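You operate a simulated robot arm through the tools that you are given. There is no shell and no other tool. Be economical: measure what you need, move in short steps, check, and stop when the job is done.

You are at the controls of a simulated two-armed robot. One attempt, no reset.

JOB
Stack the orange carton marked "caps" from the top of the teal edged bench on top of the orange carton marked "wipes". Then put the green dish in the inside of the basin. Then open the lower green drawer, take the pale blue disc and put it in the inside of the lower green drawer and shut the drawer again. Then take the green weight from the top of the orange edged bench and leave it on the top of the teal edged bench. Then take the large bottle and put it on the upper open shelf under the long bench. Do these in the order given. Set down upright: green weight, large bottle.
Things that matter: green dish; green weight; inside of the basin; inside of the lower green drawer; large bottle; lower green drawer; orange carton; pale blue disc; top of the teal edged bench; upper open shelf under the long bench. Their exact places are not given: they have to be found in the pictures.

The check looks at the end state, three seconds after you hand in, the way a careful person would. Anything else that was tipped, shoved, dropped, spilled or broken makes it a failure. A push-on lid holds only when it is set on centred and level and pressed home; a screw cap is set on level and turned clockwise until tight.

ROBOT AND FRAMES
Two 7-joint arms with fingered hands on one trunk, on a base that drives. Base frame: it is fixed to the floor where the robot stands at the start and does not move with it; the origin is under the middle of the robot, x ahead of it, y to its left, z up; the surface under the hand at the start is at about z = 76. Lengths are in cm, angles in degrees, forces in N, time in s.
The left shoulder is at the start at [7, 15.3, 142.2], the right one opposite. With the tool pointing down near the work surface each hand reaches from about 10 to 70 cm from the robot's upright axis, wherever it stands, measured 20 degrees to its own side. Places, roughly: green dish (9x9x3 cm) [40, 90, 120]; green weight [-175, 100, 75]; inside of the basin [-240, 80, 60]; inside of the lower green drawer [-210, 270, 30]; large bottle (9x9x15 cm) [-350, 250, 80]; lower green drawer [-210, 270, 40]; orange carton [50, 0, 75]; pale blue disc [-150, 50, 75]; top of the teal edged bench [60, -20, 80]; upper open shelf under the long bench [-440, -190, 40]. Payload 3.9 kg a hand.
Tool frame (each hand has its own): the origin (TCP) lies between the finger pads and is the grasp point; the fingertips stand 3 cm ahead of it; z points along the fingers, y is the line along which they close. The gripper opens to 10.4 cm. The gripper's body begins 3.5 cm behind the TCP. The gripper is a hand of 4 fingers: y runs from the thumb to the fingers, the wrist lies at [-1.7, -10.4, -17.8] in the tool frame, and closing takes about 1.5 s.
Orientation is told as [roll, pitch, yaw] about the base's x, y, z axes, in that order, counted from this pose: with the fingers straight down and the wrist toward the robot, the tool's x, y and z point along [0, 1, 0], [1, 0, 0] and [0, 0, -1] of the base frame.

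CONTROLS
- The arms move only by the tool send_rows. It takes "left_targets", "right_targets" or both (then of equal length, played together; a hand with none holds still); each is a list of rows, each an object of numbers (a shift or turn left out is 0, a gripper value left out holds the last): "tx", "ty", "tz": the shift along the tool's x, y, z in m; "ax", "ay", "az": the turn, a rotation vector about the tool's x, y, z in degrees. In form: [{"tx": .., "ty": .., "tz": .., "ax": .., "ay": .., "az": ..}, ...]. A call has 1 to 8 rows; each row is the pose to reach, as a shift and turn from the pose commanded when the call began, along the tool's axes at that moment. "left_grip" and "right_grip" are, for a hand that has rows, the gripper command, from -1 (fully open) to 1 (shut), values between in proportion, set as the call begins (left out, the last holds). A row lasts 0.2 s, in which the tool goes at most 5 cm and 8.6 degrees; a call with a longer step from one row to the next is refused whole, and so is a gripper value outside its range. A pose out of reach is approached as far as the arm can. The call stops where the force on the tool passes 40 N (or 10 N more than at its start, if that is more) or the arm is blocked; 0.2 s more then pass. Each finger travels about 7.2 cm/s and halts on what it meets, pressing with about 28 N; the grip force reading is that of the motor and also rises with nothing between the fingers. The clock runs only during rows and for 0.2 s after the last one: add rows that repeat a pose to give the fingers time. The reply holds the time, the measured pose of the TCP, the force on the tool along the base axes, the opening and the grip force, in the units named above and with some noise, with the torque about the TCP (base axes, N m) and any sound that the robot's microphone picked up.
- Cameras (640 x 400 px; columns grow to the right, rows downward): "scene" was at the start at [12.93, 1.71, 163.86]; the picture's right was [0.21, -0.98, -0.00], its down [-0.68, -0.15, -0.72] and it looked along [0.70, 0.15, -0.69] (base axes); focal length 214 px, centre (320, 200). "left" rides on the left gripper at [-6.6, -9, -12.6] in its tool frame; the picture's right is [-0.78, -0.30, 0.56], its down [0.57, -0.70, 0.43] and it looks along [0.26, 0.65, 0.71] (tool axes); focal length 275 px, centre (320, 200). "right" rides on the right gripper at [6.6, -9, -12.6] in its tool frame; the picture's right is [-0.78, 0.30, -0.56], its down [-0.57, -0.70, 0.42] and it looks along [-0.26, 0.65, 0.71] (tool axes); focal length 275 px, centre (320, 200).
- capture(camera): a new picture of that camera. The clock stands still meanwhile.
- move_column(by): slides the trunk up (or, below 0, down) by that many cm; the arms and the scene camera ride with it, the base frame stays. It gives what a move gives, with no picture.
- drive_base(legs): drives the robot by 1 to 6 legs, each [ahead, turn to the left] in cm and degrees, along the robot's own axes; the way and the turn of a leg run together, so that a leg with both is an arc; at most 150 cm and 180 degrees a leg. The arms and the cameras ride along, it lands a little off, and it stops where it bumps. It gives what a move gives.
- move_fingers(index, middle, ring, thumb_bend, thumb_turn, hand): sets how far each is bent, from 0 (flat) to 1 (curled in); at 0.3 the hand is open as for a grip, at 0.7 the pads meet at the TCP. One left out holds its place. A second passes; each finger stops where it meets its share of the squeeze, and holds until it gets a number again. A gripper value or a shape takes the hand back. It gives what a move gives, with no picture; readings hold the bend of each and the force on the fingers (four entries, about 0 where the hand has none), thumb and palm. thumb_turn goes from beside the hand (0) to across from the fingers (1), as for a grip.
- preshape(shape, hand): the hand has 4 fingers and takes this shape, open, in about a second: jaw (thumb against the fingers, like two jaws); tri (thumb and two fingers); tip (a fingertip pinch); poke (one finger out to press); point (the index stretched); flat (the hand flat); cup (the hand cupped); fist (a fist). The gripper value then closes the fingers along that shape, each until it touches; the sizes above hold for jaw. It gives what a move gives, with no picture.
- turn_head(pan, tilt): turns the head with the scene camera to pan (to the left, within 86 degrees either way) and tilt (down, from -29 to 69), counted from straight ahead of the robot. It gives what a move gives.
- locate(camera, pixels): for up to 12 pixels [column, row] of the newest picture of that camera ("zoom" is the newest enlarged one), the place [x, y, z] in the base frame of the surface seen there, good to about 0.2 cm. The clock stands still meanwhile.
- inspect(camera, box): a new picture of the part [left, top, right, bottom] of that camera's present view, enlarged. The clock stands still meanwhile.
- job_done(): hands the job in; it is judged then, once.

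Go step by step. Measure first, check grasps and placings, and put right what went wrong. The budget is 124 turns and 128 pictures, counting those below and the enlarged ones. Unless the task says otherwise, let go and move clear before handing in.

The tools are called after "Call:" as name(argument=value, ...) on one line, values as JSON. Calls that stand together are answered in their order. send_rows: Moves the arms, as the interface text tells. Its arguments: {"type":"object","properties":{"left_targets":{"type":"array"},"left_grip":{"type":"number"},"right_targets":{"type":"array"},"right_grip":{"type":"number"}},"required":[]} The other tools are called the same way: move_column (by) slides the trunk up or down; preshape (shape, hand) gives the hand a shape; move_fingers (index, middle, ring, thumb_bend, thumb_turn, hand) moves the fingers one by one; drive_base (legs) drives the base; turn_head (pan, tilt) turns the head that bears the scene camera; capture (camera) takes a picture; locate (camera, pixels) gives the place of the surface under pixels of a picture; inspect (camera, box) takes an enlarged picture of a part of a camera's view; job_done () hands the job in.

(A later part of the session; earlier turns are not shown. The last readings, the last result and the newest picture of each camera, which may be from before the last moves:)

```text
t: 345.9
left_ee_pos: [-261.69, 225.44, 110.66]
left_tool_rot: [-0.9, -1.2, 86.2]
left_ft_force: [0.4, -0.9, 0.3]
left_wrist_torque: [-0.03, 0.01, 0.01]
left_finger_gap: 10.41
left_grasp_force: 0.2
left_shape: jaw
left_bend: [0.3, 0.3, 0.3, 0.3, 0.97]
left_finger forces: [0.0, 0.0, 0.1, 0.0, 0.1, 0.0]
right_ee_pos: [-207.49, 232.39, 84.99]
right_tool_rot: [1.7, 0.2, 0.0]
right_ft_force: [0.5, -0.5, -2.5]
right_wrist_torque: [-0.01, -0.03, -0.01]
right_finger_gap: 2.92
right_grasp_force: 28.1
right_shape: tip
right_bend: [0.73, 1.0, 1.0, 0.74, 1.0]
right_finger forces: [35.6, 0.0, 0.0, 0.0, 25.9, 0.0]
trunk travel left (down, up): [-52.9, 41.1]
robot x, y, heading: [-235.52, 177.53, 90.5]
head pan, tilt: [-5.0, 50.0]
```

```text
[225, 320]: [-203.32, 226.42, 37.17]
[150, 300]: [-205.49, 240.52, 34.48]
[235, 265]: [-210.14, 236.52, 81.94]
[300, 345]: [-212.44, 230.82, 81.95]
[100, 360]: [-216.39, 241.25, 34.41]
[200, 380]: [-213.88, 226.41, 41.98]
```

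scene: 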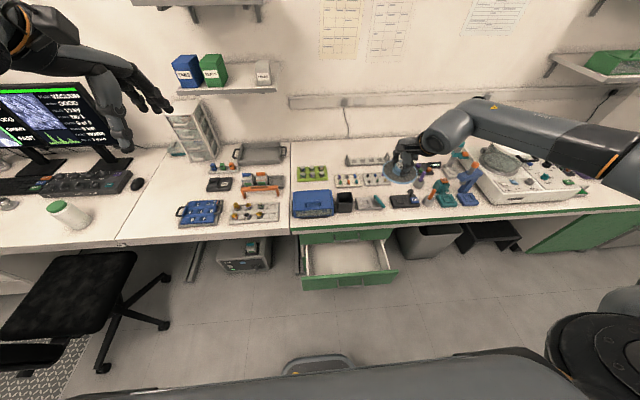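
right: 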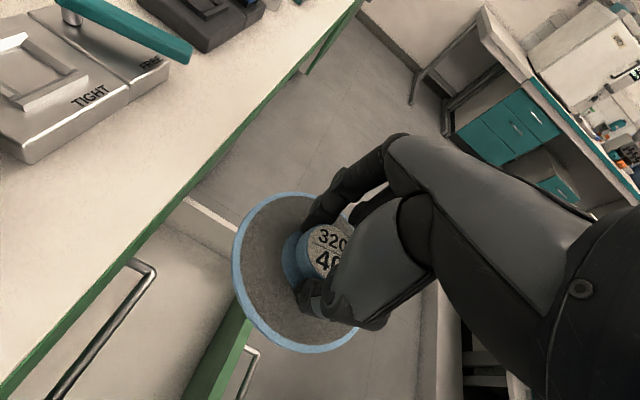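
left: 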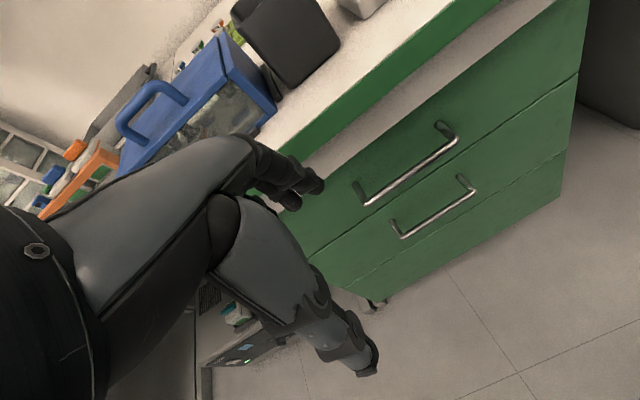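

Disc is centred over the open drawer part (inner front y 226.4). I lower the trunk 15 more and then the arm, pausing above the floor.

Call:
move_column(by=-16)

Call:
send_rows(right_targets=[{"tz": 0.04}, {"tz": 0.08}, {"tz": 0.12}, {"tz": 0.16}, {"tz": 0.2}, {"tz": 0.24}, {"tz": 0.26}, {"tz": 0.26}])

Call:
capture(camera="right")

```text
t: 347.8
left_ee_pos: [-261.85, 225.32, 94.67]
left_tool_rot: [-0.9, -1.1, 86.2]
left_ft_force: [0.0, -0.1, 0.3]
left_wrist_torque: [0.01, -0.02, 0.01]
left_finger_gap: 10.43
left_grasp_force: 0.0
left_shape: jaw
left_bend: [0.3, 0.3, 0.3, 0.3, 0.97]
left_finger forces: [0.0, 0.1, 0.1, 0.0, 0.0, 0.0]
right_ee_pos: [-207.5, 232.28, 68.87]
right_tool_rot: [1.5, 0.2, 0.0]
right_ft_force: [0.7, -0.3, -1.7]
right_wrist_torque: [-0.02, -0.02, 0.01]
right_finger_gap: 2.92
right_grasp_force: 28.3
right_shape: tip
right_bend: [0.73, 1.0, 1.0, 0.74, 1.0]
right_finger forces: [35.7, 0.1, 0.1, 0.0, 25.8, 0.0]
trunk travel left (down, up): [-36.9, 57.1]
robot x, y, heading: [-235.55, 177.28, 90.4]
head pan, tilt: [-5.0, 50.0]
```

```text
t: 349.6
left_ee_pos: [-261.66, 225.39, 94.62]
left_tool_rot: [-1.0, -1.2, 86.2]
left_ft_force: [-0.4, -0.3, 0.6]
left_wrist_torque: [0.02, -0.02, 0.0]
left_finger_gap: 10.4
left_grasp_force: 0.0
left_shape: jaw
left_bend: [0.3, 0.3, 0.3, 0.3, 0.97]
left_finger forces: [0.1, 0.1, 0.0, 0.0, 0.0, 0.0]
right_ee_pos: [-207.19, 233.18, 42.86]
right_tool_rot: [1.6, 0.3, 0.0]
right_ft_force: [0.4, 0.0, -1.9]
right_wrist_torque: [0.03, 0.03, -0.02]
right_finger_gap: 2.93
right_grasp_force: 28.2
right_shape: tip
right_bend: [0.73, 1.0, 1.0, 0.74, 1.0]
right_finger forces: [36.2, 0.1, 0.0, 0.0, 25.1, 0.0]
trunk travel left (down, up): [-36.9, 57.1]
robot x, y, heading: [-235.74, 177.52, 90.2]
head pan, tilt: [-5.0, 50.0]
```

```text
26 pictures are left
```

right: 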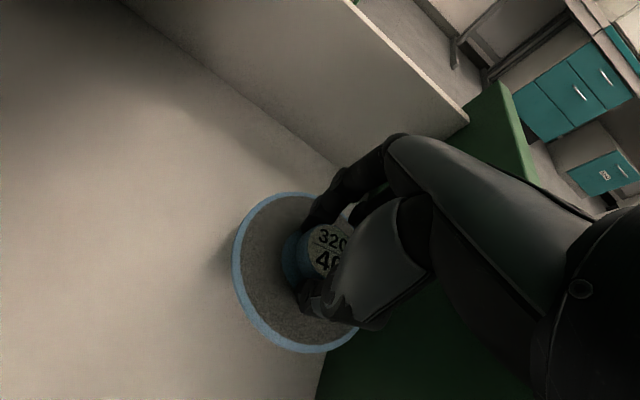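

Inside the drawer, about 4 cm above its floor. I lower gently, release when touching, and rise.

Call:
send_rows(right_targets=[{"tz": 0.02}, {"tz": 0.032}, {"tz": 0.038}, {"tz": 0.041}, {"tz": 0.043}])

Call:
send_rows(right_targets=[{}, {}, {}, {}, {}], right_grip=-0.2)

Call:
send_rows(right_targets=[{"tz": -0.03}, {"tz": -0.07}, {"tz": -0.12}, {"tz": -0.17}, {"tz": -0.22}, {"tz": -0.27}, {"tz": -0.32}])

Call:
capture(camera="right")

```text
t: 350.8
left_ee_pos: [-261.78, 225.31, 94.71]
left_tool_rot: [-0.8, -1.2, 86.2]
left_ft_force: [0.6, -0.2, 0.2]
left_wrist_torque: [-0.02, -0.01, -0.03]
left_finger_gap: 10.4
left_grasp_force: 0.1
left_shape: jaw
left_bend: [0.3, 0.3, 0.3, 0.3, 0.97]
left_finger forces: [0.1, 0.0, 0.0, 0.0, 0.0, 0.0]
right_ee_pos: [-207.63, 233.16, 38.68]
right_tool_rot: [1.5, 0.2, 0.0]
right_ft_force: [-0.9, 0.3, -1.6]
right_wrist_torque: [0.0, 0.02, 0.03]
right_finger_gap: 2.91
right_grasp_force: 28.4
right_shape: tip
right_bend: [0.73, 1.0, 1.0, 0.74, 1.0]
right_finger forces: [36.3, 0.0, 0.1, 0.0, 25.0, 0.1]
trunk travel left (down, up): [-36.9, 57.1]
robot x, y, heading: [-235.45, 177.64, 90.5]
head pan, tilt: [-5.0, 50.0]
```

```text
t: 352.0
left_ee_pos: [-261.72, 225.19, 94.65]
left_tool_rot: [-0.9, -1.2, 86.2]
left_ft_force: [-0.2, -0.4, 0.7]
left_wrist_torque: [0.01, -0.04, 0.0]
left_finger_gap: 10.39
left_grasp_force: 0.0
left_shape: jaw
left_bend: [0.3, 0.3, 0.3, 0.3, 0.97]
left_finger forces: [0.0, 0.0, 0.0, 0.1, 0.0, 0.1]
right_ee_pos: [-207.54, 233.17, 38.67]
right_tool_rot: [1.6, 0.1, 0.0]
right_ft_force: [-0.2, -0.1, 0.0]
right_wrist_torque: [-0.01, 0.01, 0.01]
right_finger_gap: 6.21
right_grasp_force: 0.0
right_shape: tip
right_bend: [0.73, 0.98, 0.99, 0.64, 0.99]
right_finger forces: [0.1, 0.0, 0.1, 0.0, 0.0, 0.0]
trunk travel left (down, up): [-36.9, 57.1]
robot x, y, heading: [-235.34, 177.81, 90.4]
head pan, tilt: [-5.0, 50.0]
```

```text
t: 353.6
left_ee_pos: [-261.77, 225.19, 94.68]
left_tool_rot: [-0.9, -1.3, 86.1]
left_ft_force: [0.9, -0.2, 0.3]
left_wrist_torque: [-0.01, -0.02, -0.01]
left_finger_gap: 10.39
left_grasp_force: 0.1
left_shape: jaw
left_bend: [0.3, 0.3, 0.3, 0.3, 0.97]
left_finger forces: [0.0, 0.0, 0.0, 0.0, 0.0, 0.0]
right_ee_pos: [-207.16, 232.21, 71.04]
right_tool_rot: [1.6, 0.1, 0.0]
right_ft_force: [0.5, 0.1, -0.6]
right_wrist_torque: [0.01, -0.02, 0.03]
right_finger_gap: 6.17
right_grasp_force: 0.0
right_shape: tip
right_bend: [0.73, 0.98, 0.99, 0.63, 0.99]
right_finger forces: [0.0, 0.0, 0.1, 0.1, 0.0, 0.0]
trunk travel left (down, up): [-36.9, 57.1]
robot x, y, heading: [-235.57, 177.6, 90.5]
head pan, tilt: [-5.0, 50.0]
```

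```text
25 pictures are left
```

right: 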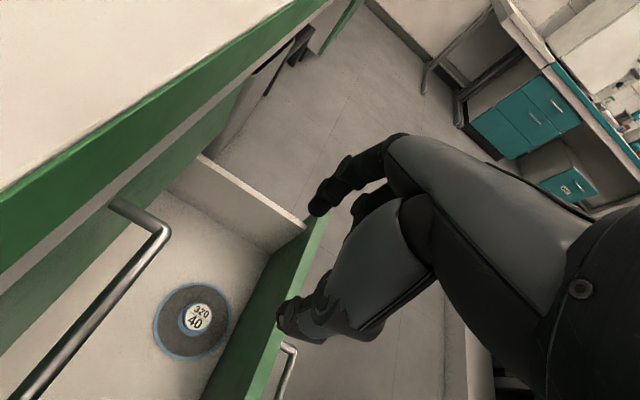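

The disc lies flat in the drawer at (190,320). To shut it, I back up, turn the hand to face forward, make a fist, and lower it in front of the panel beside the handle.

Call:
drive_base(legs=[[-20, 0]])

Call:
send_rows(right_targets=[{"az": -8.3}, {"az": -16.6}, {"az": -24.9}, {"az": -33.2}, {"az": -41.5, "ty": 0.01}, {"az": -49.8, "ty": 0.03}, {"az": -58.1, "ty": 0.05}, {"az": -66.4, "ty": 0.06}])

Call:
send_rows(right_targets=[{"az": -8}, {"az": -16}, {"az": -24}, {"az": -24}])

Call:
preshape(hand="right", shape="fist")

Call:
send_rows(right_targets=[{"tz": 0.04}, {"tz": 0.08}, {"tz": 0.12}, {"tz": 0.16}, {"tz": 0.2}, {"tz": 0.24}, {"tz": 0.28}, {"tz": 0.29}])

Call:
capture(camera="scene")

```text
t: 355.2
left_ee_pos: [-261.42, 205.14, 94.66]
left_tool_rot: [-0.9, -1.3, 86.0]
left_ft_force: [0.3, 0.2, -0.3]
left_wrist_torque: [0.02, -0.01, 0.0]
left_finger_gap: 10.39
left_grasp_force: 0.0
left_shape: jaw
left_bend: [0.3, 0.3, 0.3, 0.3, 0.97]
left_finger forces: [0.1, 0.0, 0.0, 0.0, 0.0, 0.0]
right_ee_pos: [-207.02, 212.01, 70.84]
right_tool_rot: [1.6, 0.2, -0.3]
right_ft_force: [-0.9, 0.4, 0.6]
right_wrist_torque: [0.01, 0.01, 0.03]
right_finger_gap: 6.19
right_grasp_force: 0.1
right_shape: tip
right_bend: [0.73, 0.98, 0.99, 0.63, 0.99]
right_finger forces: [0.0, 0.0, 0.0, 0.0, 0.0, 0.0]
trunk travel left (down, up): [-36.9, 57.1]
robot x, y, heading: [-235.6, 157.0, 90.3]
head pan, tilt: [-5.0, 50.0]
```

```text
t: 357.0
left_ee_pos: [-261.39, 205.23, 94.66]
left_tool_rot: [-1.0, -1.3, 85.9]
left_ft_force: [-0.1, 0.3, 0.2]
left_wrist_torque: [0.01, 0.02, -0.04]
left_finger_gap: 10.41
left_grasp_force: 0.1
left_shape: jaw
left_bend: [0.3, 0.3, 0.3, 0.3, 0.97]
left_finger forces: [0.1, 0.0, 0.0, 0.1, 0.0, 0.0]
right_ee_pos: [-200.84, 211.84, 70.91]
right_tool_rot: [0.7, -1.3, 66.3]
right_ft_force: [0.1, -0.4, -0.6]
right_wrist_torque: [0.01, 0.0, -0.01]
right_finger_gap: 6.2
right_grasp_force: 0.1
right_shape: tip
right_bend: [0.73, 0.98, 0.99, 0.63, 0.99]
right_finger forces: [0.1, 0.0, 0.0, 0.0, 0.0, 0.0]
trunk travel left (down, up): [-36.9, 57.1]
robot x, y, heading: [-235.31, 157.17, 90.0]
head pan, tilt: [-5.0, 50.0]
```

```text
t: 358.0
left_ee_pos: [-261.37, 205.27, 94.71]
left_tool_rot: [-0.9, -1.3, 85.9]
left_ft_force: [0.5, -0.6, -0.3]
left_wrist_torque: [0.01, 0.01, 0.0]
left_finger_gap: 10.39
left_grasp_force: 0.0
left_shape: jaw
left_bend: [0.3, 0.3, 0.3, 0.3, 0.97]
left_finger forces: [0.0, 0.0, 0.0, 0.1, 0.0, 0.0]
right_ee_pos: [-201.03, 211.96, 70.93]
right_tool_rot: [0.1, -1.6, 90.2]
right_ft_force: [-0.3, 0.1, 0.2]
right_wrist_torque: [0.02, -0.04, 0.02]
right_finger_gap: 6.2
right_grasp_force: 0.1
right_shape: tip
right_bend: [0.73, 0.98, 0.99, 0.63, 0.99]
right_finger forces: [0.0, 0.1, 0.1, 0.0, 0.0, 0.0]
trunk travel left (down, up): [-36.9, 57.1]
robot x, y, heading: [-235.68, 157.53, 90.2]
head pan, tilt: [-5.0, 50.0]
```

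```text
t: 358.9
left_ee_pos: [-261.28, 205.28, 94.66]
left_tool_rot: [-0.9, -1.1, 86.0]
left_ft_force: [-0.7, -0.3, 0.5]
left_wrist_torque: [0.03, 0.0, 0.0]
left_finger_gap: 10.38
left_grasp_force: 0.0
left_shape: jaw
left_bend: [0.3, 0.3, 0.3, 0.3, 0.97]
left_finger forces: [0.0, 0.0, 0.1, 0.1, 0.1, 0.0]
right_ee_pos: [-200.95, 211.92, 70.97]
right_tool_rot: [0.3, -1.6, 90.1]
right_ft_force: [1.0, 0.6, 0.0]
right_wrist_torque: [0.04, 0.01, -0.02]
right_finger_gap: 0.0
right_grasp_force: 0.0
right_shape: fist
right_bend: [1.0, 1.0, 1.0, 0.84, 0.84]
right_finger forces: [0.0, 0.0, 0.0, 0.1, 0.0, 0.0]
trunk travel left (down, up): [-36.9, 57.1]
robot x, y, heading: [-235.65, 157.11, 90.2]
head pan, tilt: [-5.0, 50.0]
```

```text
t: 360.7
left_ee_pos: [-261.41, 205.16, 94.57]
left_tool_rot: [-0.9, -1.3, 86.0]
left_ft_force: [0.6, 0.0, -0.6]
left_wrist_torque: [0.01, 0.01, -0.01]
left_finger_gap: 10.41
left_grasp_force: 0.0
left_shape: jaw
left_bend: [0.3, 0.3, 0.3, 0.3, 0.97]
left_finger forces: [0.1, 0.0, 0.0, 0.1, 0.0, 0.1]
right_ee_pos: [-201.07, 212.53, 42.1]
right_tool_rot: [0.2, -1.6, 90.2]
right_ft_force: [0.5, 0.5, -0.2]
right_wrist_torque: [0.01, 0.01, -0.02]
right_finger_gap: 0.0
right_grasp_force: 0.0
right_shape: fist
right_bend: [1.0, 1.0, 1.0, 0.84, 0.84]
right_finger forces: [0.0, 0.1, 0.0, 0.0, 0.1, 0.0]
trunk travel left (down, up): [-36.9, 57.1]
robot x, y, heading: [-235.27, 157.27, 90.0]
head pan, tilt: [-5.0, 50.0]
```

```text
24 pictures are left
```

scene: 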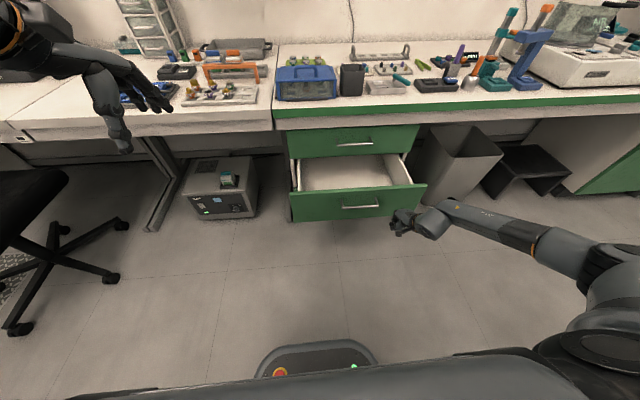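

The fist is in front of the panel right of the handle. I drive forward 20 cm to push, then check.

Call:
drive_base(legs=[[20, 0]])

Call:
capture(camera="scene")

Call:
locate(camera="scene", pixels=[[320, 160], [300, 170], [370, 160]])

```text
t: 362.3
left_ee_pos: [-261.28, 225.1, 94.51]
left_tool_rot: [-0.9, -1.2, 86.0]
left_ft_force: [0.4, -0.2, 0.2]
left_wrist_torque: [-0.05, -0.01, 0.02]
left_finger_gap: 10.38
left_grasp_force: 0.0
left_shape: jaw
left_bend: [0.3, 0.3, 0.3, 0.3, 0.97]
left_finger forces: [0.0, 0.0, 0.1, 0.0, 0.0, 0.0]
right_ee_pos: [-201.1, 232.42, 42.04]
right_tool_rot: [0.2, -1.5, 90.1]
right_ft_force: [-0.3, 0.7, -0.9]
right_wrist_torque: [0.03, 0.03, 0.03]
right_finger_gap: 0.01
right_grasp_force: 0.1
right_shape: fist
right_bend: [1.0, 1.0, 1.0, 0.84, 0.84]
right_finger forces: [0.0, 0.0, 0.1, 0.0, 0.0, 0.0]
trunk travel left (down, up): [-36.9, 57.1]
robot x, y, heading: [-235.37, 176.73, 90.0]
head pan, tilt: [-5.0, 50.0]
```

```text
23 pictures are left
```

scene: 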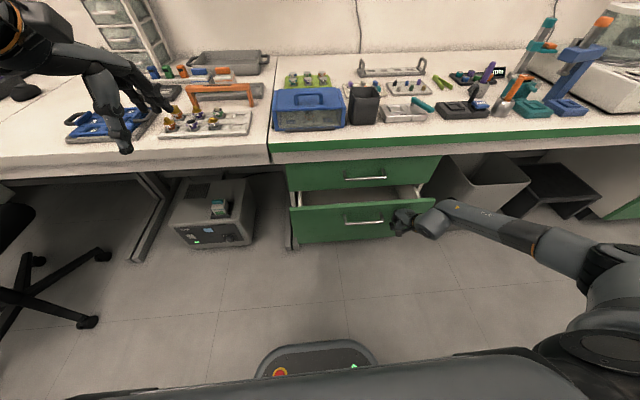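

```text
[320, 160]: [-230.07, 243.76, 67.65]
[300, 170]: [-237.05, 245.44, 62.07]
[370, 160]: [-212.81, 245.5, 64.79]
```

The drawer is closing (about 7 cm left). I push on until it stops.

Call:
drive_base(legs=[[11, 0]])

Call:
capture(camera="scene")

Call:
locate(camera="scene", pixels=[[310, 200], [335, 195], [310, 180], [355, 165]])

```text
t: 363.5
left_ee_pos: [-261.32, 234.5, 94.75]
left_tool_rot: [-1.0, -1.2, 85.9]
left_ft_force: [-0.3, 0.9, 0.0]
left_wrist_torque: [0.0, 0.04, 0.01]
left_finger_gap: 10.38
left_grasp_force: 0.0
left_shape: jaw
left_bend: [0.3, 0.3, 0.3, 0.3, 0.97]
left_finger forces: [0.1, 0.1, 0.1, 0.0, 0.0, 0.0]
right_ee_pos: [-200.97, 241.4, 41.68]
right_tool_rot: [0.2, -0.9, 90.2]
right_ft_force: [-0.1, -0.9, 0.5]
right_wrist_torque: [0.08, 0.02, 0.01]
right_finger_gap: 0.01
right_grasp_force: 0.1
right_shape: fist
right_bend: [1.0, 1.0, 1.0, 0.84, 0.84]
right_finger forces: [0.0, 0.9, 0.1, 0.0, 0.1, 0.1]
trunk travel left (down, up): [-36.9, 57.1]
robot x, y, heading: [-235.39, 186.04, 90.0]
head pan, tilt: [-5.0, 50.0]
stopped in leg 1: the force on the tool passed its limit at 66 N (the readings are from after the stop); the commanded pose is now the measured one
```

```text
22 pictures are left
```

scene: 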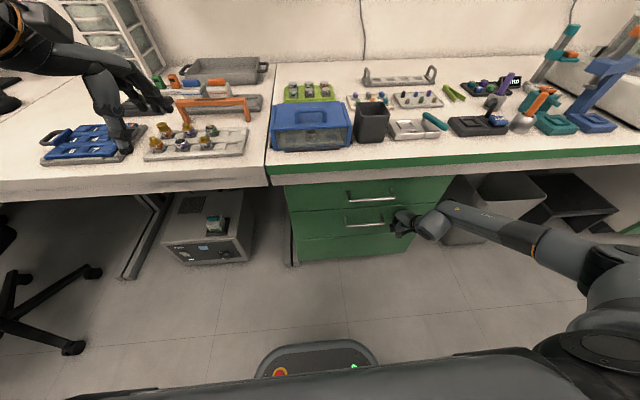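

```text
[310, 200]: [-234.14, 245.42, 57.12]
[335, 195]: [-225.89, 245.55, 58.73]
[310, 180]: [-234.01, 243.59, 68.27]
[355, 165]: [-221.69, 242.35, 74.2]
```

The drawer is shut (stopped at 66 N, fronts flush). I back off, raise everything, and turn to look at the island end for the green weight.

Call:
drive_base(legs=[[-13, 0]])

Call:
move_column(by=40)

Call:
send_rows(right_targets=[{"tz": -0.045}, {"tz": -0.09}, {"tz": -0.135}, {"tz": -0.18}, {"tz": -0.225}, {"tz": -0.27}, {"tz": -0.3}], left_targets=[{"tz": -0.01}, {"tz": -0.01}, {"tz": -0.01}, {"tz": -0.01}, {"tz": -0.01}, {"tz": -0.01}, {"tz": -0.01}])

Call:
turn_head(pan=-40, tilt=45)

Call:
drive_base(legs=[[0, -90], [30, 0], [0, -45]])

Call:
capture(camera="scene")

```text
t: 364.8
left_ee_pos: [-261.4, 221.46, 94.6]
left_tool_rot: [-1.0, -1.3, 85.9]
left_ft_force: [-0.1, -0.7, -0.1]
left_wrist_torque: [0.0, 0.0, -0.02]
left_finger_gap: 10.41
left_grasp_force: 0.1
left_shape: jaw
left_bend: [0.3, 0.3, 0.3, 0.3, 0.97]
left_finger forces: [0.0, 0.1, 0.0, 0.0, 0.0, 0.0]
right_ee_pos: [-201.0, 228.29, 41.85]
right_tool_rot: [0.2, -0.9, 90.0]
right_ft_force: [-0.5, -0.8, 0.9]
right_wrist_torque: [0.01, 0.03, -0.01]
right_finger_gap: 0.02
right_grasp_force: 0.0
right_shape: fist
right_bend: [1.0, 1.0, 1.0, 0.84, 0.84]
right_finger forces: [0.0, 0.0, 0.0, 0.0, 0.1, 0.0]
trunk travel left (down, up): [-36.9, 57.1]
robot x, y, heading: [-235.72, 173.63, 90.0]
head pan, tilt: [-5.0, 50.0]
```

```text
t: 368.6
left_ee_pos: [-261.35, 221.41, 134.75]
left_tool_rot: [-1.1, -1.1, 85.8]
left_ft_force: [-0.4, 1.0, 0.5]
left_wrist_torque: [-0.05, 0.0, 0.02]
left_finger_gap: 10.38
left_grasp_force: 0.1
left_shape: jaw
left_bend: [0.3, 0.3, 0.3, 0.3, 0.97]
left_finger forces: [0.0, 0.1, 0.0, 0.0, 0.0, 0.0]
right_ee_pos: [-200.98, 228.49, 81.7]
right_tool_rot: [0.1, -0.9, 90.1]
right_ft_force: [0.2, -1.0, 0.3]
right_wrist_torque: [-0.04, 0.01, 0.01]
right_finger_gap: 0.0
right_grasp_force: 0.0
right_shape: fist
right_bend: [1.0, 1.0, 1.0, 0.84, 0.84]
right_finger forces: [0.0, 0.0, 0.0, 0.0, 0.0, 0.1]
trunk travel left (down, up): [-76.9, 17.1]
robot x, y, heading: [-235.44, 173.61, 90.2]
head pan, tilt: [-5.0, 50.0]
```

```text
t: 370.2
left_ee_pos: [-261.45, 221.46, 135.78]
left_tool_rot: [-1.0, -1.2, 85.9]
left_ft_force: [0.0, 0.2, 0.6]
left_wrist_torque: [0.01, 0.01, -0.03]
left_finger_gap: 10.39
left_grasp_force: 0.0
left_shape: jaw
left_bend: [0.3, 0.3, 0.3, 0.3, 0.97]
left_finger forces: [0.1, 0.0, 0.0, 0.1, 0.1, 0.0]
right_ee_pos: [-201.1, 227.78, 111.73]
right_tool_rot: [0.1, -0.9, 90.3]
right_ft_force: [-0.9, 0.2, 1.0]
right_wrist_torque: [0.01, 0.0, 0.03]
right_finger_gap: 0.01
right_grasp_force: 0.0
right_shape: fist
right_bend: [1.0, 1.0, 1.0, 0.84, 0.84]
right_finger forces: [0.0, 0.0, 0.0, 0.0, 0.0, 0.1]
trunk travel left (down, up): [-76.9, 17.1]
robot x, y, heading: [-235.53, 173.43, 90.0]
head pan, tilt: [-5.0, 50.0]
```

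```text
t: 371.2
left_ee_pos: [-261.45, 221.42, 135.79]
left_tool_rot: [-1.1, -1.2, 85.9]
left_ft_force: [0.6, 0.0, -1.2]
left_wrist_torque: [0.04, -0.01, 0.03]
left_finger_gap: 10.41
left_grasp_force: 0.1
left_shape: jaw
left_bend: [0.3, 0.3, 0.3, 0.3, 0.97]
left_finger forces: [0.0, 0.0, 0.1, 0.0, 0.1, 0.0]
right_ee_pos: [-201.11, 227.87, 111.83]
right_tool_rot: [0.2, -0.9, 90.2]
right_ft_force: [-0.2, -0.1, 0.0]
right_wrist_torque: [0.0, -0.01, -0.02]
right_finger_gap: 0.0
right_grasp_force: 0.0
right_shape: fist
right_bend: [1.0, 1.0, 1.0, 0.84, 0.84]
right_finger forces: [0.0, 0.0, 0.0, 0.1, 0.1, 0.0]
trunk travel left (down, up): [-76.9, 17.1]
robot x, y, heading: [-235.79, 173.17, 90.0]
head pan, tilt: [-40.0, 45.0]
```

```text
t: 379.1
left_ee_pos: [-153.37, 158.27, 135.68]
left_tool_rot: [-1.0, -1.3, -49.3]
left_ft_force: [0.0, -0.6, 0.5]
left_wrist_torque: [0.0, 0.03, -0.02]
left_finger_gap: 10.41
left_grasp_force: 0.0
left_shape: jaw
left_bend: [0.3, 0.3, 0.3, 0.3, 0.97]
left_finger forces: [0.1, 0.0, 0.0, 0.1, 0.0, 0.0]
right_ee_pos: [-191.7, 111.26, 111.79]
right_tool_rot: [0.1, -1.0, -45.0]
right_ft_force: [0.6, 0.2, -1.0]
right_wrist_torque: [0.02, -0.02, 0.01]
right_finger_gap: 0.0
right_grasp_force: 0.1
right_shape: fist
right_bend: [1.0, 1.0, 1.0, 0.84, 0.84]
right_finger forces: [0.0, 0.0, 0.0, 0.1, 0.0, 0.1]
trunk travel left (down, up): [-76.9, 17.1]
robot x, y, heading: [-205.47, 173.86, -45.1]
head pan, tilt: [-40.0, 45.0]
```

```text
21 pictures are left
```

scene: 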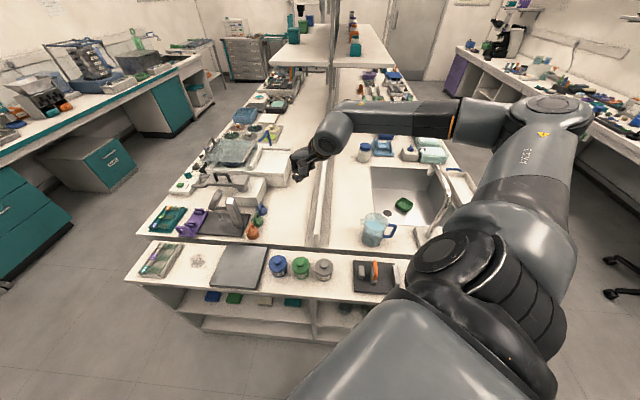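

I see two colour groups: small ones at (255,220) on the bench and three weights on the end ledge at (300,267). I enlarge both.

Call:
inspect(camera="scene", box=[220, 195, 350, 285])

Call:
locate(camera="zoom", pixels=[[395, 290], [395, 340], [395, 315], [185, 75], [170, 115], [160, 140], [300, 300], [500, 300], [395, 375]])

```text
4.44 times, centred on (285, 240) of scene
```

zoom: 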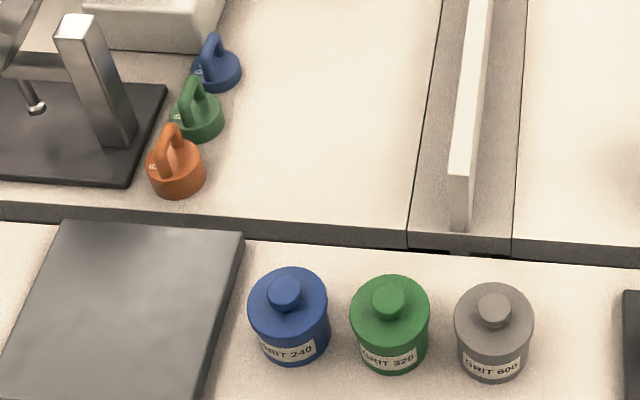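

```text
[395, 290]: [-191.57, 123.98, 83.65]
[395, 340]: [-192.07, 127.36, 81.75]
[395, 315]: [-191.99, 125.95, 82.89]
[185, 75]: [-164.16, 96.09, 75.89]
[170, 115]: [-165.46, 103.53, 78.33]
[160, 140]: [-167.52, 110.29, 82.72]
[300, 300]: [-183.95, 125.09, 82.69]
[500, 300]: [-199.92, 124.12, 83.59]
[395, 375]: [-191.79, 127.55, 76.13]
```

The weights with loop handles (blue, green, orange) stand on the bench behind the gauge; green at about (-167,103). I reposition to face -y with the right hand in line, and view it closely.

Call:
drive_base(legs=[[0, 45], [46, 0], [0, -90], [13, 0]])

Call:
preshape(hand="right", shape="jaw")

Call:
turn_head(pan=-8, tilt=50)

Call:
capture(camera="scene")

Call:
capture(camera="right")

```text
t: 388.7
left_ee_pos: [-133.71, 113.11, 135.76]
left_tool_rot: [-0.9, -1.3, -94.3]
left_ft_force: [0.3, 0.3, 1.0]
left_wrist_torque: [0.0, 0.02, -0.03]
left_finger_gap: 10.4
left_grasp_force: 0.1
left_shape: jaw
left_bend: [0.3, 0.3, 0.3, 0.3, 0.97]
left_finger forces: [0.0, 0.0, 0.0, 0.0, 0.1, 0.0]
right_ee_pos: [-194.04, 106.94, 111.76]
right_tool_rot: [0.1, -1.1, -90.0]
right_ft_force: [0.5, 0.0, 0.8]
right_wrist_torque: [-0.02, 0.02, 0.02]
right_finger_gap: 0.01
right_grasp_force: 0.0
right_shape: fist
right_bend: [1.0, 1.0, 1.0, 0.84, 0.84]
right_finger forces: [0.1, 0.0, 0.1, 0.1, 0.1, 0.1]
trunk travel left (down, up): [-76.9, 17.1]
robot x, y, heading: [-159.47, 160.63, -90.2]
head pan, tilt: [-40.0, 45.0]
```

```text
t: 389.6
left_ee_pos: [-133.59, 112.96, 135.71]
left_tool_rot: [-1.0, -1.2, -94.2]
left_ft_force: [0.2, -0.9, 0.1]
left_wrist_torque: [-0.02, -0.02, 0.0]
left_finger_gap: 10.42
left_grasp_force: 0.1
left_shape: jaw
left_bend: [0.3, 0.3, 0.3, 0.3, 0.97]
left_finger forces: [0.0, 0.0, 0.1, 0.0, 0.0, 0.0]
right_ee_pos: [-194.04, 106.67, 111.63]
right_tool_rot: [0.0, -1.0, -89.9]
right_ft_force: [0.0, 0.2, 0.5]
right_wrist_torque: [0.02, 0.04, 0.02]
right_finger_gap: 10.35
right_grasp_force: 0.1
right_shape: jaw
right_bend: [0.3, 0.3, 0.3, 0.3, 0.97]
right_finger forces: [0.0, 0.1, 0.0, 0.1, 0.0, 0.0]
trunk travel left (down, up): [-76.9, 17.1]
robot x, y, heading: [-159.62, 161.21, -90.1]
head pan, tilt: [-40.0, 45.0]
```

```text
t: 390.5
left_ee_pos: [-133.7, 113.05, 135.75]
left_tool_rot: [-1.1, -1.2, -94.2]
left_ft_force: [0.7, 0.0, 0.6]
left_wrist_torque: [-0.01, 0.02, -0.02]
left_finger_gap: 10.41
left_grasp_force: 0.0
left_shape: jaw
left_bend: [0.3, 0.3, 0.3, 0.3, 0.97]
left_finger forces: [0.1, 0.1, 0.1, 0.0, 0.0, 0.0]
right_ee_pos: [-193.96, 106.68, 111.75]
right_tool_rot: [0.1, -0.9, -89.9]
right_ft_force: [-0.3, -0.6, 0.7]
right_wrist_torque: [0.01, 0.0, -0.01]
right_finger_gap: 10.36
right_grasp_force: 0.0
right_shape: jaw
right_bend: [0.3, 0.3, 0.3, 0.3, 0.97]
right_finger forces: [0.0, 0.0, 0.0, 0.0, 0.1, 0.1]
trunk travel left (down, up): [-76.9, 17.1]
robot x, y, heading: [-159.53, 160.74, -89.8]
head pan, tilt: [-8.0, 50.0]
```

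```text
19 pictures are left
```

scene: 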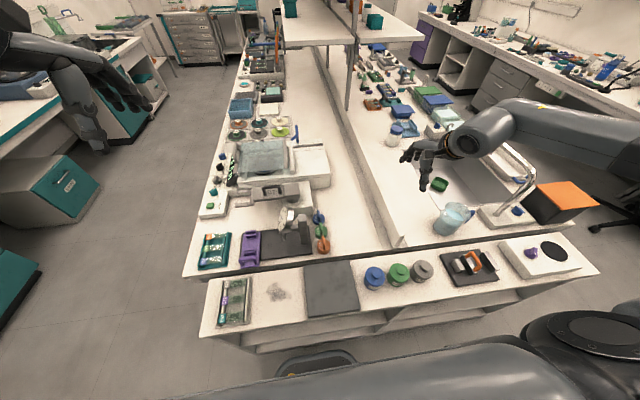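

```text
18 pictures are left
```

right: 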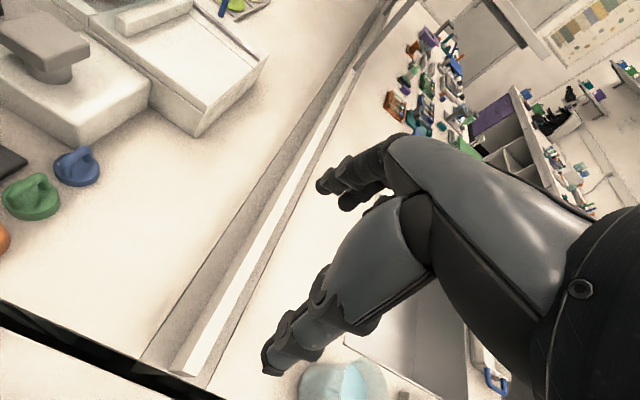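

I measure the green weight (right view, (30,197)) and its neighbours.

Call:
locate(camera="right", pixels=[[38, 182], [25, 180], [48, 190], [32, 197], [10, 205], [55, 205], [30, 215], [75, 165], [85, 152], [3, 240], [45, 178], [20, 192]])

Call:
inspect(camera="scene", box=[285, 200, 345, 260])

Call:
locate(camera="zoom", pixels=[[380, 190], [400, 165], [420, 190], [375, 215], [430, 215], [395, 240], [390, 110], [400, 300], [260, 150], [360, 200]])

```text
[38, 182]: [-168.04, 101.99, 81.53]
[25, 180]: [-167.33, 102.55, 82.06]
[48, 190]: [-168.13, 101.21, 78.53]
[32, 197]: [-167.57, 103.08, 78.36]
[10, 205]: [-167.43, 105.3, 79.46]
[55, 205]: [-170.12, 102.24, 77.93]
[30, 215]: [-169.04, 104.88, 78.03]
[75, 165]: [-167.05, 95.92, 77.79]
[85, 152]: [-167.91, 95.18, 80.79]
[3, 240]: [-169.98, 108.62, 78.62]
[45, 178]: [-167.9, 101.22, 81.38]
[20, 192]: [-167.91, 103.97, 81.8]
```

```text
6.67 times, centred on (315, 230) of scene
```

zoom: 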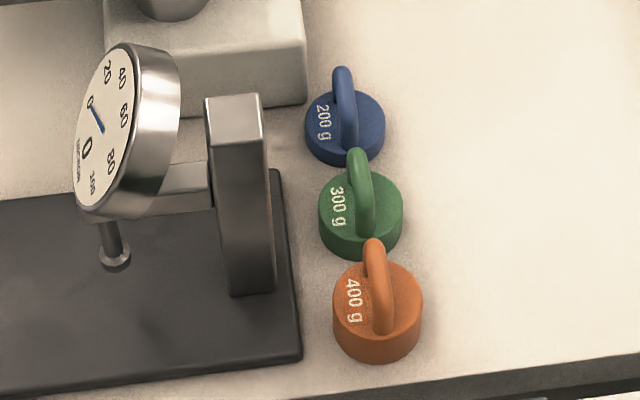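

```text
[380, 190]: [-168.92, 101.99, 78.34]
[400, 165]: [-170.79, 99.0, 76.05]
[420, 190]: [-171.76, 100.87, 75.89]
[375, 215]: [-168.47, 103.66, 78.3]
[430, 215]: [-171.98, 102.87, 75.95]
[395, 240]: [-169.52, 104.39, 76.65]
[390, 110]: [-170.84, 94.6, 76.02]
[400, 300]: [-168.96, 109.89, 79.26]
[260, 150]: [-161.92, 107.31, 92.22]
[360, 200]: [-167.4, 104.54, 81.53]
```

Green weight: body centre (-168,102.9), thin loop handle in the plane x≈-168, y 101–105.5, top z 82; the gauge post stands 5 cm to its +x side. The left hand with its wrist toward -x fits, so I shift the robot to x≈-192 and pre-turn the left hand.

Call:
drive_base(legs=[[-13, 0], [0, -90], [33, 0], [0, 90], [13, 0]])

Call:
send_rows(left_targets=[{"az": -8.3}, {"az": -16.6}, {"az": -24.9}, {"az": -33.2}, {"az": -41.5}, {"az": -49.8}, {"az": -58.1}, {"az": -66.4}], left_grip=0.5)

Call:
send_rows(left_targets=[{"az": -8.3}, {"az": -16.6}, {"az": -24.9}, {"az": -27.6}, {"az": -27.6, "tz": 0.04}, {"az": -27.6, "tz": 0.08}, {"az": -27.6, "tz": 0.12}, {"az": -27.6, "tz": 0.16}])

Call:
capture(camera="left")

```text
t: 402.2
left_ee_pos: [-168.62, 113.45, 135.75]
left_tool_rot: [-1.0, -1.3, -95.8]
left_ft_force: [1.2, -0.7, 1.3]
left_wrist_torque: [-0.01, 0.02, 0.0]
left_finger_gap: 10.39
left_grasp_force: 0.2
left_shape: jaw
left_bend: [0.3, 0.3, 0.3, 0.3, 0.97]
left_finger forces: [0.1, 0.1, 0.0, 0.0, 0.0, 0.1]
right_ee_pos: [-228.99, 108.87, 111.79]
right_tool_rot: [0.2, -1.1, -91.5]
right_ft_force: [-0.5, 0.1, 0.5]
right_wrist_torque: [0.0, 0.01, 0.06]
right_finger_gap: 10.38
right_grasp_force: 0.1
right_shape: jaw
right_bend: [0.3, 0.3, 0.3, 0.3, 0.97]
right_finger forces: [0.0, 0.0, 0.1, 0.0, 0.0, 0.1]
trunk travel left (down, up): [-76.9, 17.1]
robot x, y, heading: [-193.36, 161.67, -92.0]
head pan, tilt: [-8.0, 50.0]
```

```text
t: 404.0
left_ee_pos: [-168.74, 113.25, 135.54]
left_tool_rot: [-1.4, 0.5, -29.4]
left_ft_force: [0.1, 0.1, 1.4]
left_wrist_torque: [0.03, 0.01, -0.02]
left_finger_gap: 2.64
left_grasp_force: 0.0
left_shape: jaw
left_bend: [0.73, 0.56, 0.54, 0.74, 1.0]
left_finger forces: [0.0, 0.0, 0.0, 0.1, 0.1, 0.0]
right_ee_pos: [-229.03, 108.58, 111.68]
right_tool_rot: [0.1, -0.9, -91.4]
right_ft_force: [0.5, 0.4, -0.1]
right_wrist_torque: [0.01, 0.03, -0.02]
right_finger_gap: 10.37
right_grasp_force: 0.1
right_shape: jaw
right_bend: [0.3, 0.3, 0.3, 0.3, 0.97]
right_finger forces: [0.0, 0.0, 0.0, 0.1, 0.1, 0.0]
trunk travel left (down, up): [-76.9, 17.1]
robot x, y, heading: [-193.18, 161.78, -91.7]
head pan, tilt: [-8.0, 50.0]
```

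```text
t: 405.8
left_ee_pos: [-168.72, 112.87, 119.79]
left_tool_rot: [-1.2, 1.1, -2.0]
left_ft_force: [-0.3, -0.6, -0.4]
left_wrist_torque: [0.02, 0.03, 0.0]
left_finger_gap: 2.64
left_grasp_force: 0.1
left_shape: jaw
left_bend: [0.73, 0.56, 0.54, 0.74, 1.0]
left_finger forces: [0.1, 0.0, 0.0, 0.1, 0.0, 0.1]
right_ee_pos: [-229.06, 108.6, 111.56]
right_tool_rot: [0.0, -0.8, -91.5]
right_ft_force: [0.1, 0.4, 0.3]
right_wrist_torque: [0.03, -0.02, 0.02]
right_finger_gap: 10.4
right_grasp_force: 0.1
right_shape: jaw
right_bend: [0.3, 0.3, 0.3, 0.3, 0.97]
right_finger forces: [0.0, 0.0, 0.0, 0.0, 0.1, 0.1]
trunk travel left (down, up): [-76.9, 17.1]
robot x, y, heading: [-193.24, 161.98, -91.8]
head pan, tilt: [-8.0, 50.0]
```

```text
16 pictures are left
```

left: 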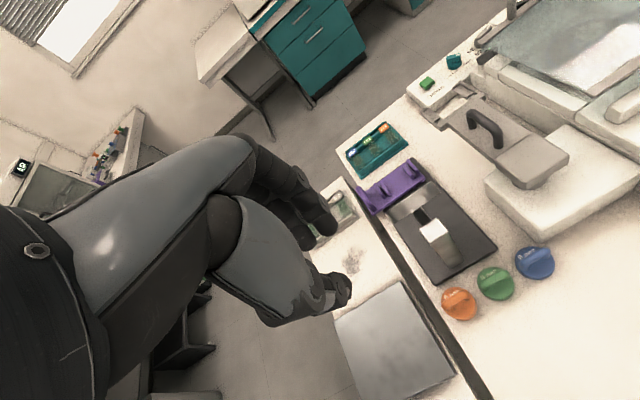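

Weights visible at (495,283). I move the left hand over the green one at z≈93 and check.

Call:
send_rows(left_targets=[{"tx": -0.04, "ty": 0.003}, {"tx": -0.08, "ty": 0.006}, {"tx": -0.107, "ty": 0.008}, {"tx": -0.107, "ty": 0.008, "tz": 0.05}, {"tx": -0.107, "ty": 0.008, "tz": 0.1}, {"tx": -0.107, "ty": 0.008, "tz": 0.15}, {"tx": -0.107, "ty": 0.008, "tz": 0.2}, {"tx": -0.107, "ty": 0.008, "tz": 0.27}])

Call:
send_rows(left_targets=[{"tx": -0.04, "ty": 0.003}, {"tx": -0.08, "ty": 0.006}, {"tx": -0.107, "ty": 0.008}, {"tx": -0.107, "ty": 0.008, "tz": 0.05}, {"tx": -0.107, "ty": 0.008, "tz": 0.1}, {"tx": -0.107, "ty": 0.008, "tz": 0.15}, {"tx": -0.107, "ty": 0.008, "tz": 0.2}, {"tx": -0.107, "ty": 0.008, "tz": 0.25}])

Call:
capture(camera="left")

Call:
locate(camera="left", pixels=[[340, 290], [325, 225], [350, 265], [380, 275], [400, 260], [345, 240]])

```text
refused: row 8 steps farther than a row can; nothing moved
```

```text
t: 407.6
left_ee_pos: [-161.12, 112.26, 105.35]
left_tool_rot: [-1.1, 1.1, -1.9]
left_ft_force: [0.1, 0.8, 0.7]
left_wrist_torque: [0.02, 0.02, 0.0]
left_finger_gap: 2.65
left_grasp_force: 0.0
left_shape: jaw
left_bend: [0.73, 0.56, 0.54, 0.74, 1.0]
left_finger forces: [0.1, 0.0, 0.1, 0.0, 0.0, 0.1]
left hand out of reach, approached as far as the arm can: row 1, 2, 3, 4, 5, 6, 7, 8
right_ee_pos: [-229.07, 108.71, 111.62]
right_tool_rot: [0.0, -0.9, -91.5]
right_ft_force: [0.5, 0.8, 0.2]
right_wrist_torque: [0.03, 0.01, -0.02]
right_finger_gap: 10.36
right_grasp_force: 0.1
right_shape: jaw
right_bend: [0.3, 0.3, 0.3, 0.3, 0.97]
right_finger forces: [0.1, 0.0, 0.0, 0.0, 0.1, 0.1]
trunk travel left (down, up): [-76.9, 17.1]
robot x, y, heading: [-192.71, 162.07, -91.7]
head pan, tilt: [-8.0, 50.0]
```

```text
15 pictures are left
```

left: 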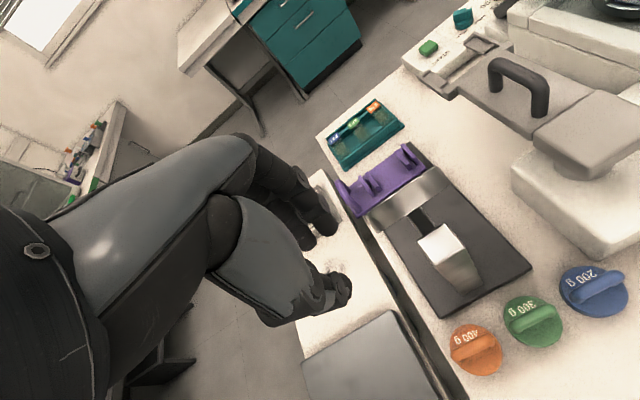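

```text
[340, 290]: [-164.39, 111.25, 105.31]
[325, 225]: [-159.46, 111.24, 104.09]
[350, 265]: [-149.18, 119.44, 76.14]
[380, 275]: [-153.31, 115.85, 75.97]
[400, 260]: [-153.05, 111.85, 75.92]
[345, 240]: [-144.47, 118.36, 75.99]
```

The left arm cannot extend there, so I'll use the right hand in its robust pose (fingers closing along y on the loop's 4.5 cm length, wrist swung 12° to -x away from the gauge post). I retract the left hand up and measure the post and loop precisely.

Call:
locate(camera="left", pixels=[[420, 243], [440, 227], [470, 278], [508, 312], [555, 308], [530, 312], [568, 300], [455, 348], [475, 337], [625, 280], [482, 292], [495, 342]])

Call:
send_rows(left_targets=[{"tz": -0.045}, {"tz": -0.09}, {"tz": -0.13, "az": 8}, {"tz": -0.17, "az": 16}, {"tz": -0.21, "az": 24}, {"tz": -0.25, "az": 32}, {"tz": -0.28, "az": 40}, {"tz": -0.3, "az": 48}])

Call:
preshape(hand="right", shape="tip")

Call:
drive_base(legs=[[-12, 0], [0, 91.8], [34, 0], [0, -90], [13, 0]])

```text
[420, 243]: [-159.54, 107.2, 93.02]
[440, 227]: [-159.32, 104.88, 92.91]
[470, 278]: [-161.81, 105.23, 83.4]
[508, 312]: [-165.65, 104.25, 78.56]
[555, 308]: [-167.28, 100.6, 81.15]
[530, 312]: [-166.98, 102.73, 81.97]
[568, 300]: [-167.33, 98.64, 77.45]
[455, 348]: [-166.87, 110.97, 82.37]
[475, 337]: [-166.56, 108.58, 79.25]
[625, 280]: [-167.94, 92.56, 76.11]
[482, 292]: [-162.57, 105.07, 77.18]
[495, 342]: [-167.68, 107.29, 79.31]
```

```text
t: 409.4
left_ee_pos: [-160.58, 112.39, 136.05]
left_tool_rot: [-1.5, -0.1, -50.0]
left_ft_force: [0.2, 0.1, 0.0]
left_wrist_torque: [0.03, 0.01, 0.0]
left_finger_gap: 2.61
left_grasp_force: 0.1
left_shape: jaw
left_bend: [0.73, 0.56, 0.54, 0.74, 1.0]
left_finger forces: [0.0, 0.0, 0.0, 0.0, 0.0, 0.0]
right_ee_pos: [-228.98, 108.68, 111.66]
right_tool_rot: [0.0, -1.0, -91.5]
right_ft_force: [-0.2, 0.3, 0.8]
right_wrist_torque: [-0.02, -0.01, 0.0]
right_finger_gap: 10.38
right_grasp_force: 0.0
right_shape: jaw
right_bend: [0.3, 0.3, 0.3, 0.3, 0.97]
right_finger forces: [0.0, 0.0, 0.0, 0.1, 0.0, 0.0]
trunk travel left (down, up): [-76.9, 17.1]
robot x, y, heading: [-193.29, 161.61, -91.8]
head pan, tilt: [-8.0, 50.0]
```

```text
t: 410.3
left_ee_pos: [-160.56, 112.29, 136.05]
left_tool_rot: [-1.4, -0.1, -49.8]
left_ft_force: [0.3, -0.6, 0.3]
left_wrist_torque: [0.04, -0.04, -0.01]
left_finger_gap: 2.6
left_grasp_force: 0.0
left_shape: jaw
left_bend: [0.73, 0.56, 0.54, 0.74, 1.0]
left_finger forces: [0.1, 0.0, 0.1, 0.1, 0.0, 0.0]
right_ee_pos: [-229.12, 108.67, 111.59]
right_tool_rot: [0.1, -0.9, -91.5]
right_ft_force: [0.0, -0.8, 0.0]
right_wrist_torque: [-0.01, 0.0, 0.03]
right_finger_gap: 10.41
right_grasp_force: 0.0
right_shape: tip
right_bend: [0.3, 0.98, 0.99, 0.3, 0.97]
right_finger forces: [0.0, 0.0, 0.0, 0.0, 0.0, 0.1]
trunk travel left (down, up): [-76.9, 17.1]
robot x, y, heading: [-193.05, 161.81, -91.7]
head pan, tilt: [-8.0, 50.0]
```

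```text
t: 422.0
left_ee_pos: [-129.24, 108.97, 136.19]
left_tool_rot: [-1.7, -0.3, -52.1]
left_ft_force: [0.8, -0.1, 0.4]
left_wrist_torque: [-0.04, 0.02, 0.02]
left_finger_gap: 2.65
left_grasp_force: 0.0
left_shape: jaw
left_bend: [0.73, 0.56, 0.54, 0.74, 1.0]
left_finger forces: [0.0, 0.0, 0.1, 0.0, 0.0, 0.0]
right_ee_pos: [-197.8, 107.97, 111.76]
right_tool_rot: [0.2, -1.1, -93.7]
right_ft_force: [-0.3, 0.5, 0.6]
right_wrist_torque: [-0.01, -0.01, 0.04]
right_finger_gap: 10.39
right_grasp_force: 0.0
right_shape: tip
right_bend: [0.31, 0.98, 0.99, 0.3, 0.97]
right_finger forces: [0.0, 0.0, 0.0, 0.0, 0.0, 0.0]
trunk travel left (down, up): [-76.9, 17.1]
robot x, y, heading: [-159.55, 159.32, -93.8]
head pan, tilt: [-8.0, 50.0]
```

Loop centre (-167.6, 102.9), post edge x -162.6. I bring the right hand above it at z≈112→95 with the 14° yaw and a 5.4 cm opening.

Call:
send_rows(right_targets=[{"tx": 0.048, "ty": 0.004, "az": -2}, {"tx": 0.096, "ty": 0.008, "az": -4}, {"tx": 0.144, "ty": 0.012, "az": -6}, {"tx": 0.192, "ty": 0.016, "az": -8}, {"tx": 0.24, "ty": 0.02, "az": -10}, {"tx": 0.28, "ty": 0.026, "az": -12}, {"tx": 0.303, "ty": 0.03, "az": -14}, {"tx": 0.303, "ty": 0.03, "tz": 0.04, "az": -14}], right_grip=-0.06)

Call:
send_rows(right_targets=[{"tz": 0.04}, {"tz": 0.08}, {"tz": 0.13}, {"tz": 0.17}, {"tz": 0.17}])

Call:
capture(camera="right")

```text
t: 423.8
left_ee_pos: [-129.22, 108.69, 136.13]
left_tool_rot: [-1.5, -0.1, -52.2]
left_ft_force: [0.2, -0.1, 0.3]
left_wrist_torque: [-0.01, -0.04, 0.0]
left_finger_gap: 2.63
left_grasp_force: 0.1
left_shape: jaw
left_bend: [0.73, 0.56, 0.54, 0.74, 1.0]
left_finger forces: [0.0, 0.0, 0.0, 0.1, 0.1, 0.1]
right_ee_pos: [-167.65, 102.76, 107.85]
right_tool_rot: [-0.2, -0.9, -79.7]
right_ft_force: [0.5, -0.3, 0.1]
right_wrist_torque: [-0.01, -0.05, -0.02]
right_finger_gap: 5.54
right_grasp_force: 0.0
right_shape: tip
right_bend: [0.73, 0.98, 0.99, 0.67, 0.99]
right_finger forces: [0.1, 0.0, 0.0, 0.1, 0.0, 0.0]
trunk travel left (down, up): [-76.9, 17.1]
robot x, y, heading: [-159.94, 159.55, -93.8]
head pan, tilt: [-8.0, 50.0]
```

```text
t: 425.0
left_ee_pos: [-129.26, 108.75, 136.1]
left_tool_rot: [-1.6, -0.2, -52.2]
left_ft_force: [-0.3, -1.4, 0.2]
left_wrist_torque: [0.0, -0.02, -0.03]
left_finger_gap: 2.63
left_grasp_force: 0.2
left_shape: jaw
left_bend: [0.73, 0.56, 0.54, 0.74, 1.0]
left_finger forces: [0.0, 0.1, 0.1, 0.1, 0.0, 0.0]
right_ee_pos: [-167.64, 102.28, 90.99]
right_tool_rot: [-0.2, -1.0, -79.7]
right_ft_force: [0.3, 1.5, 0.0]
right_wrist_torque: [-0.01, -0.03, -0.03]
right_finger_gap: 5.53
right_grasp_force: 0.0
right_shape: tip
right_bend: [0.73, 0.98, 0.99, 0.67, 0.99]
right_finger forces: [0.1, 0.0, 0.0, 0.1, 0.0, 0.1]
trunk travel left (down, up): [-76.9, 17.1]
robot x, y, heading: [-159.97, 159.63, -93.9]
head pan, tilt: [-8.0, 50.0]
```

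```text
14 pictures are left
```

right: 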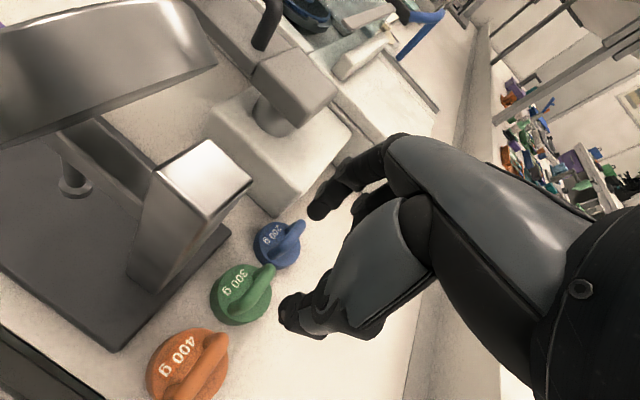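

The hand is above; I measure the loop ends and finger tips in this view.

Call:
locate(camera="right", pixels=[[272, 269], [258, 284], [246, 298], [238, 305], [297, 225], [225, 335], [290, 318], [318, 212], [230, 290], [195, 365]])

```text
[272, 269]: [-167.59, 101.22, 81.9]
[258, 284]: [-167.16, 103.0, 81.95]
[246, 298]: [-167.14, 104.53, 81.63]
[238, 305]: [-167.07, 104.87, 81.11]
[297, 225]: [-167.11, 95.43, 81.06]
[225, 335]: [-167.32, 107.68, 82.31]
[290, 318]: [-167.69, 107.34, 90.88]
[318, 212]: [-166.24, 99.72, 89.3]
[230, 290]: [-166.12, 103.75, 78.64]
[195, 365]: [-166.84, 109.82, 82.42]
```

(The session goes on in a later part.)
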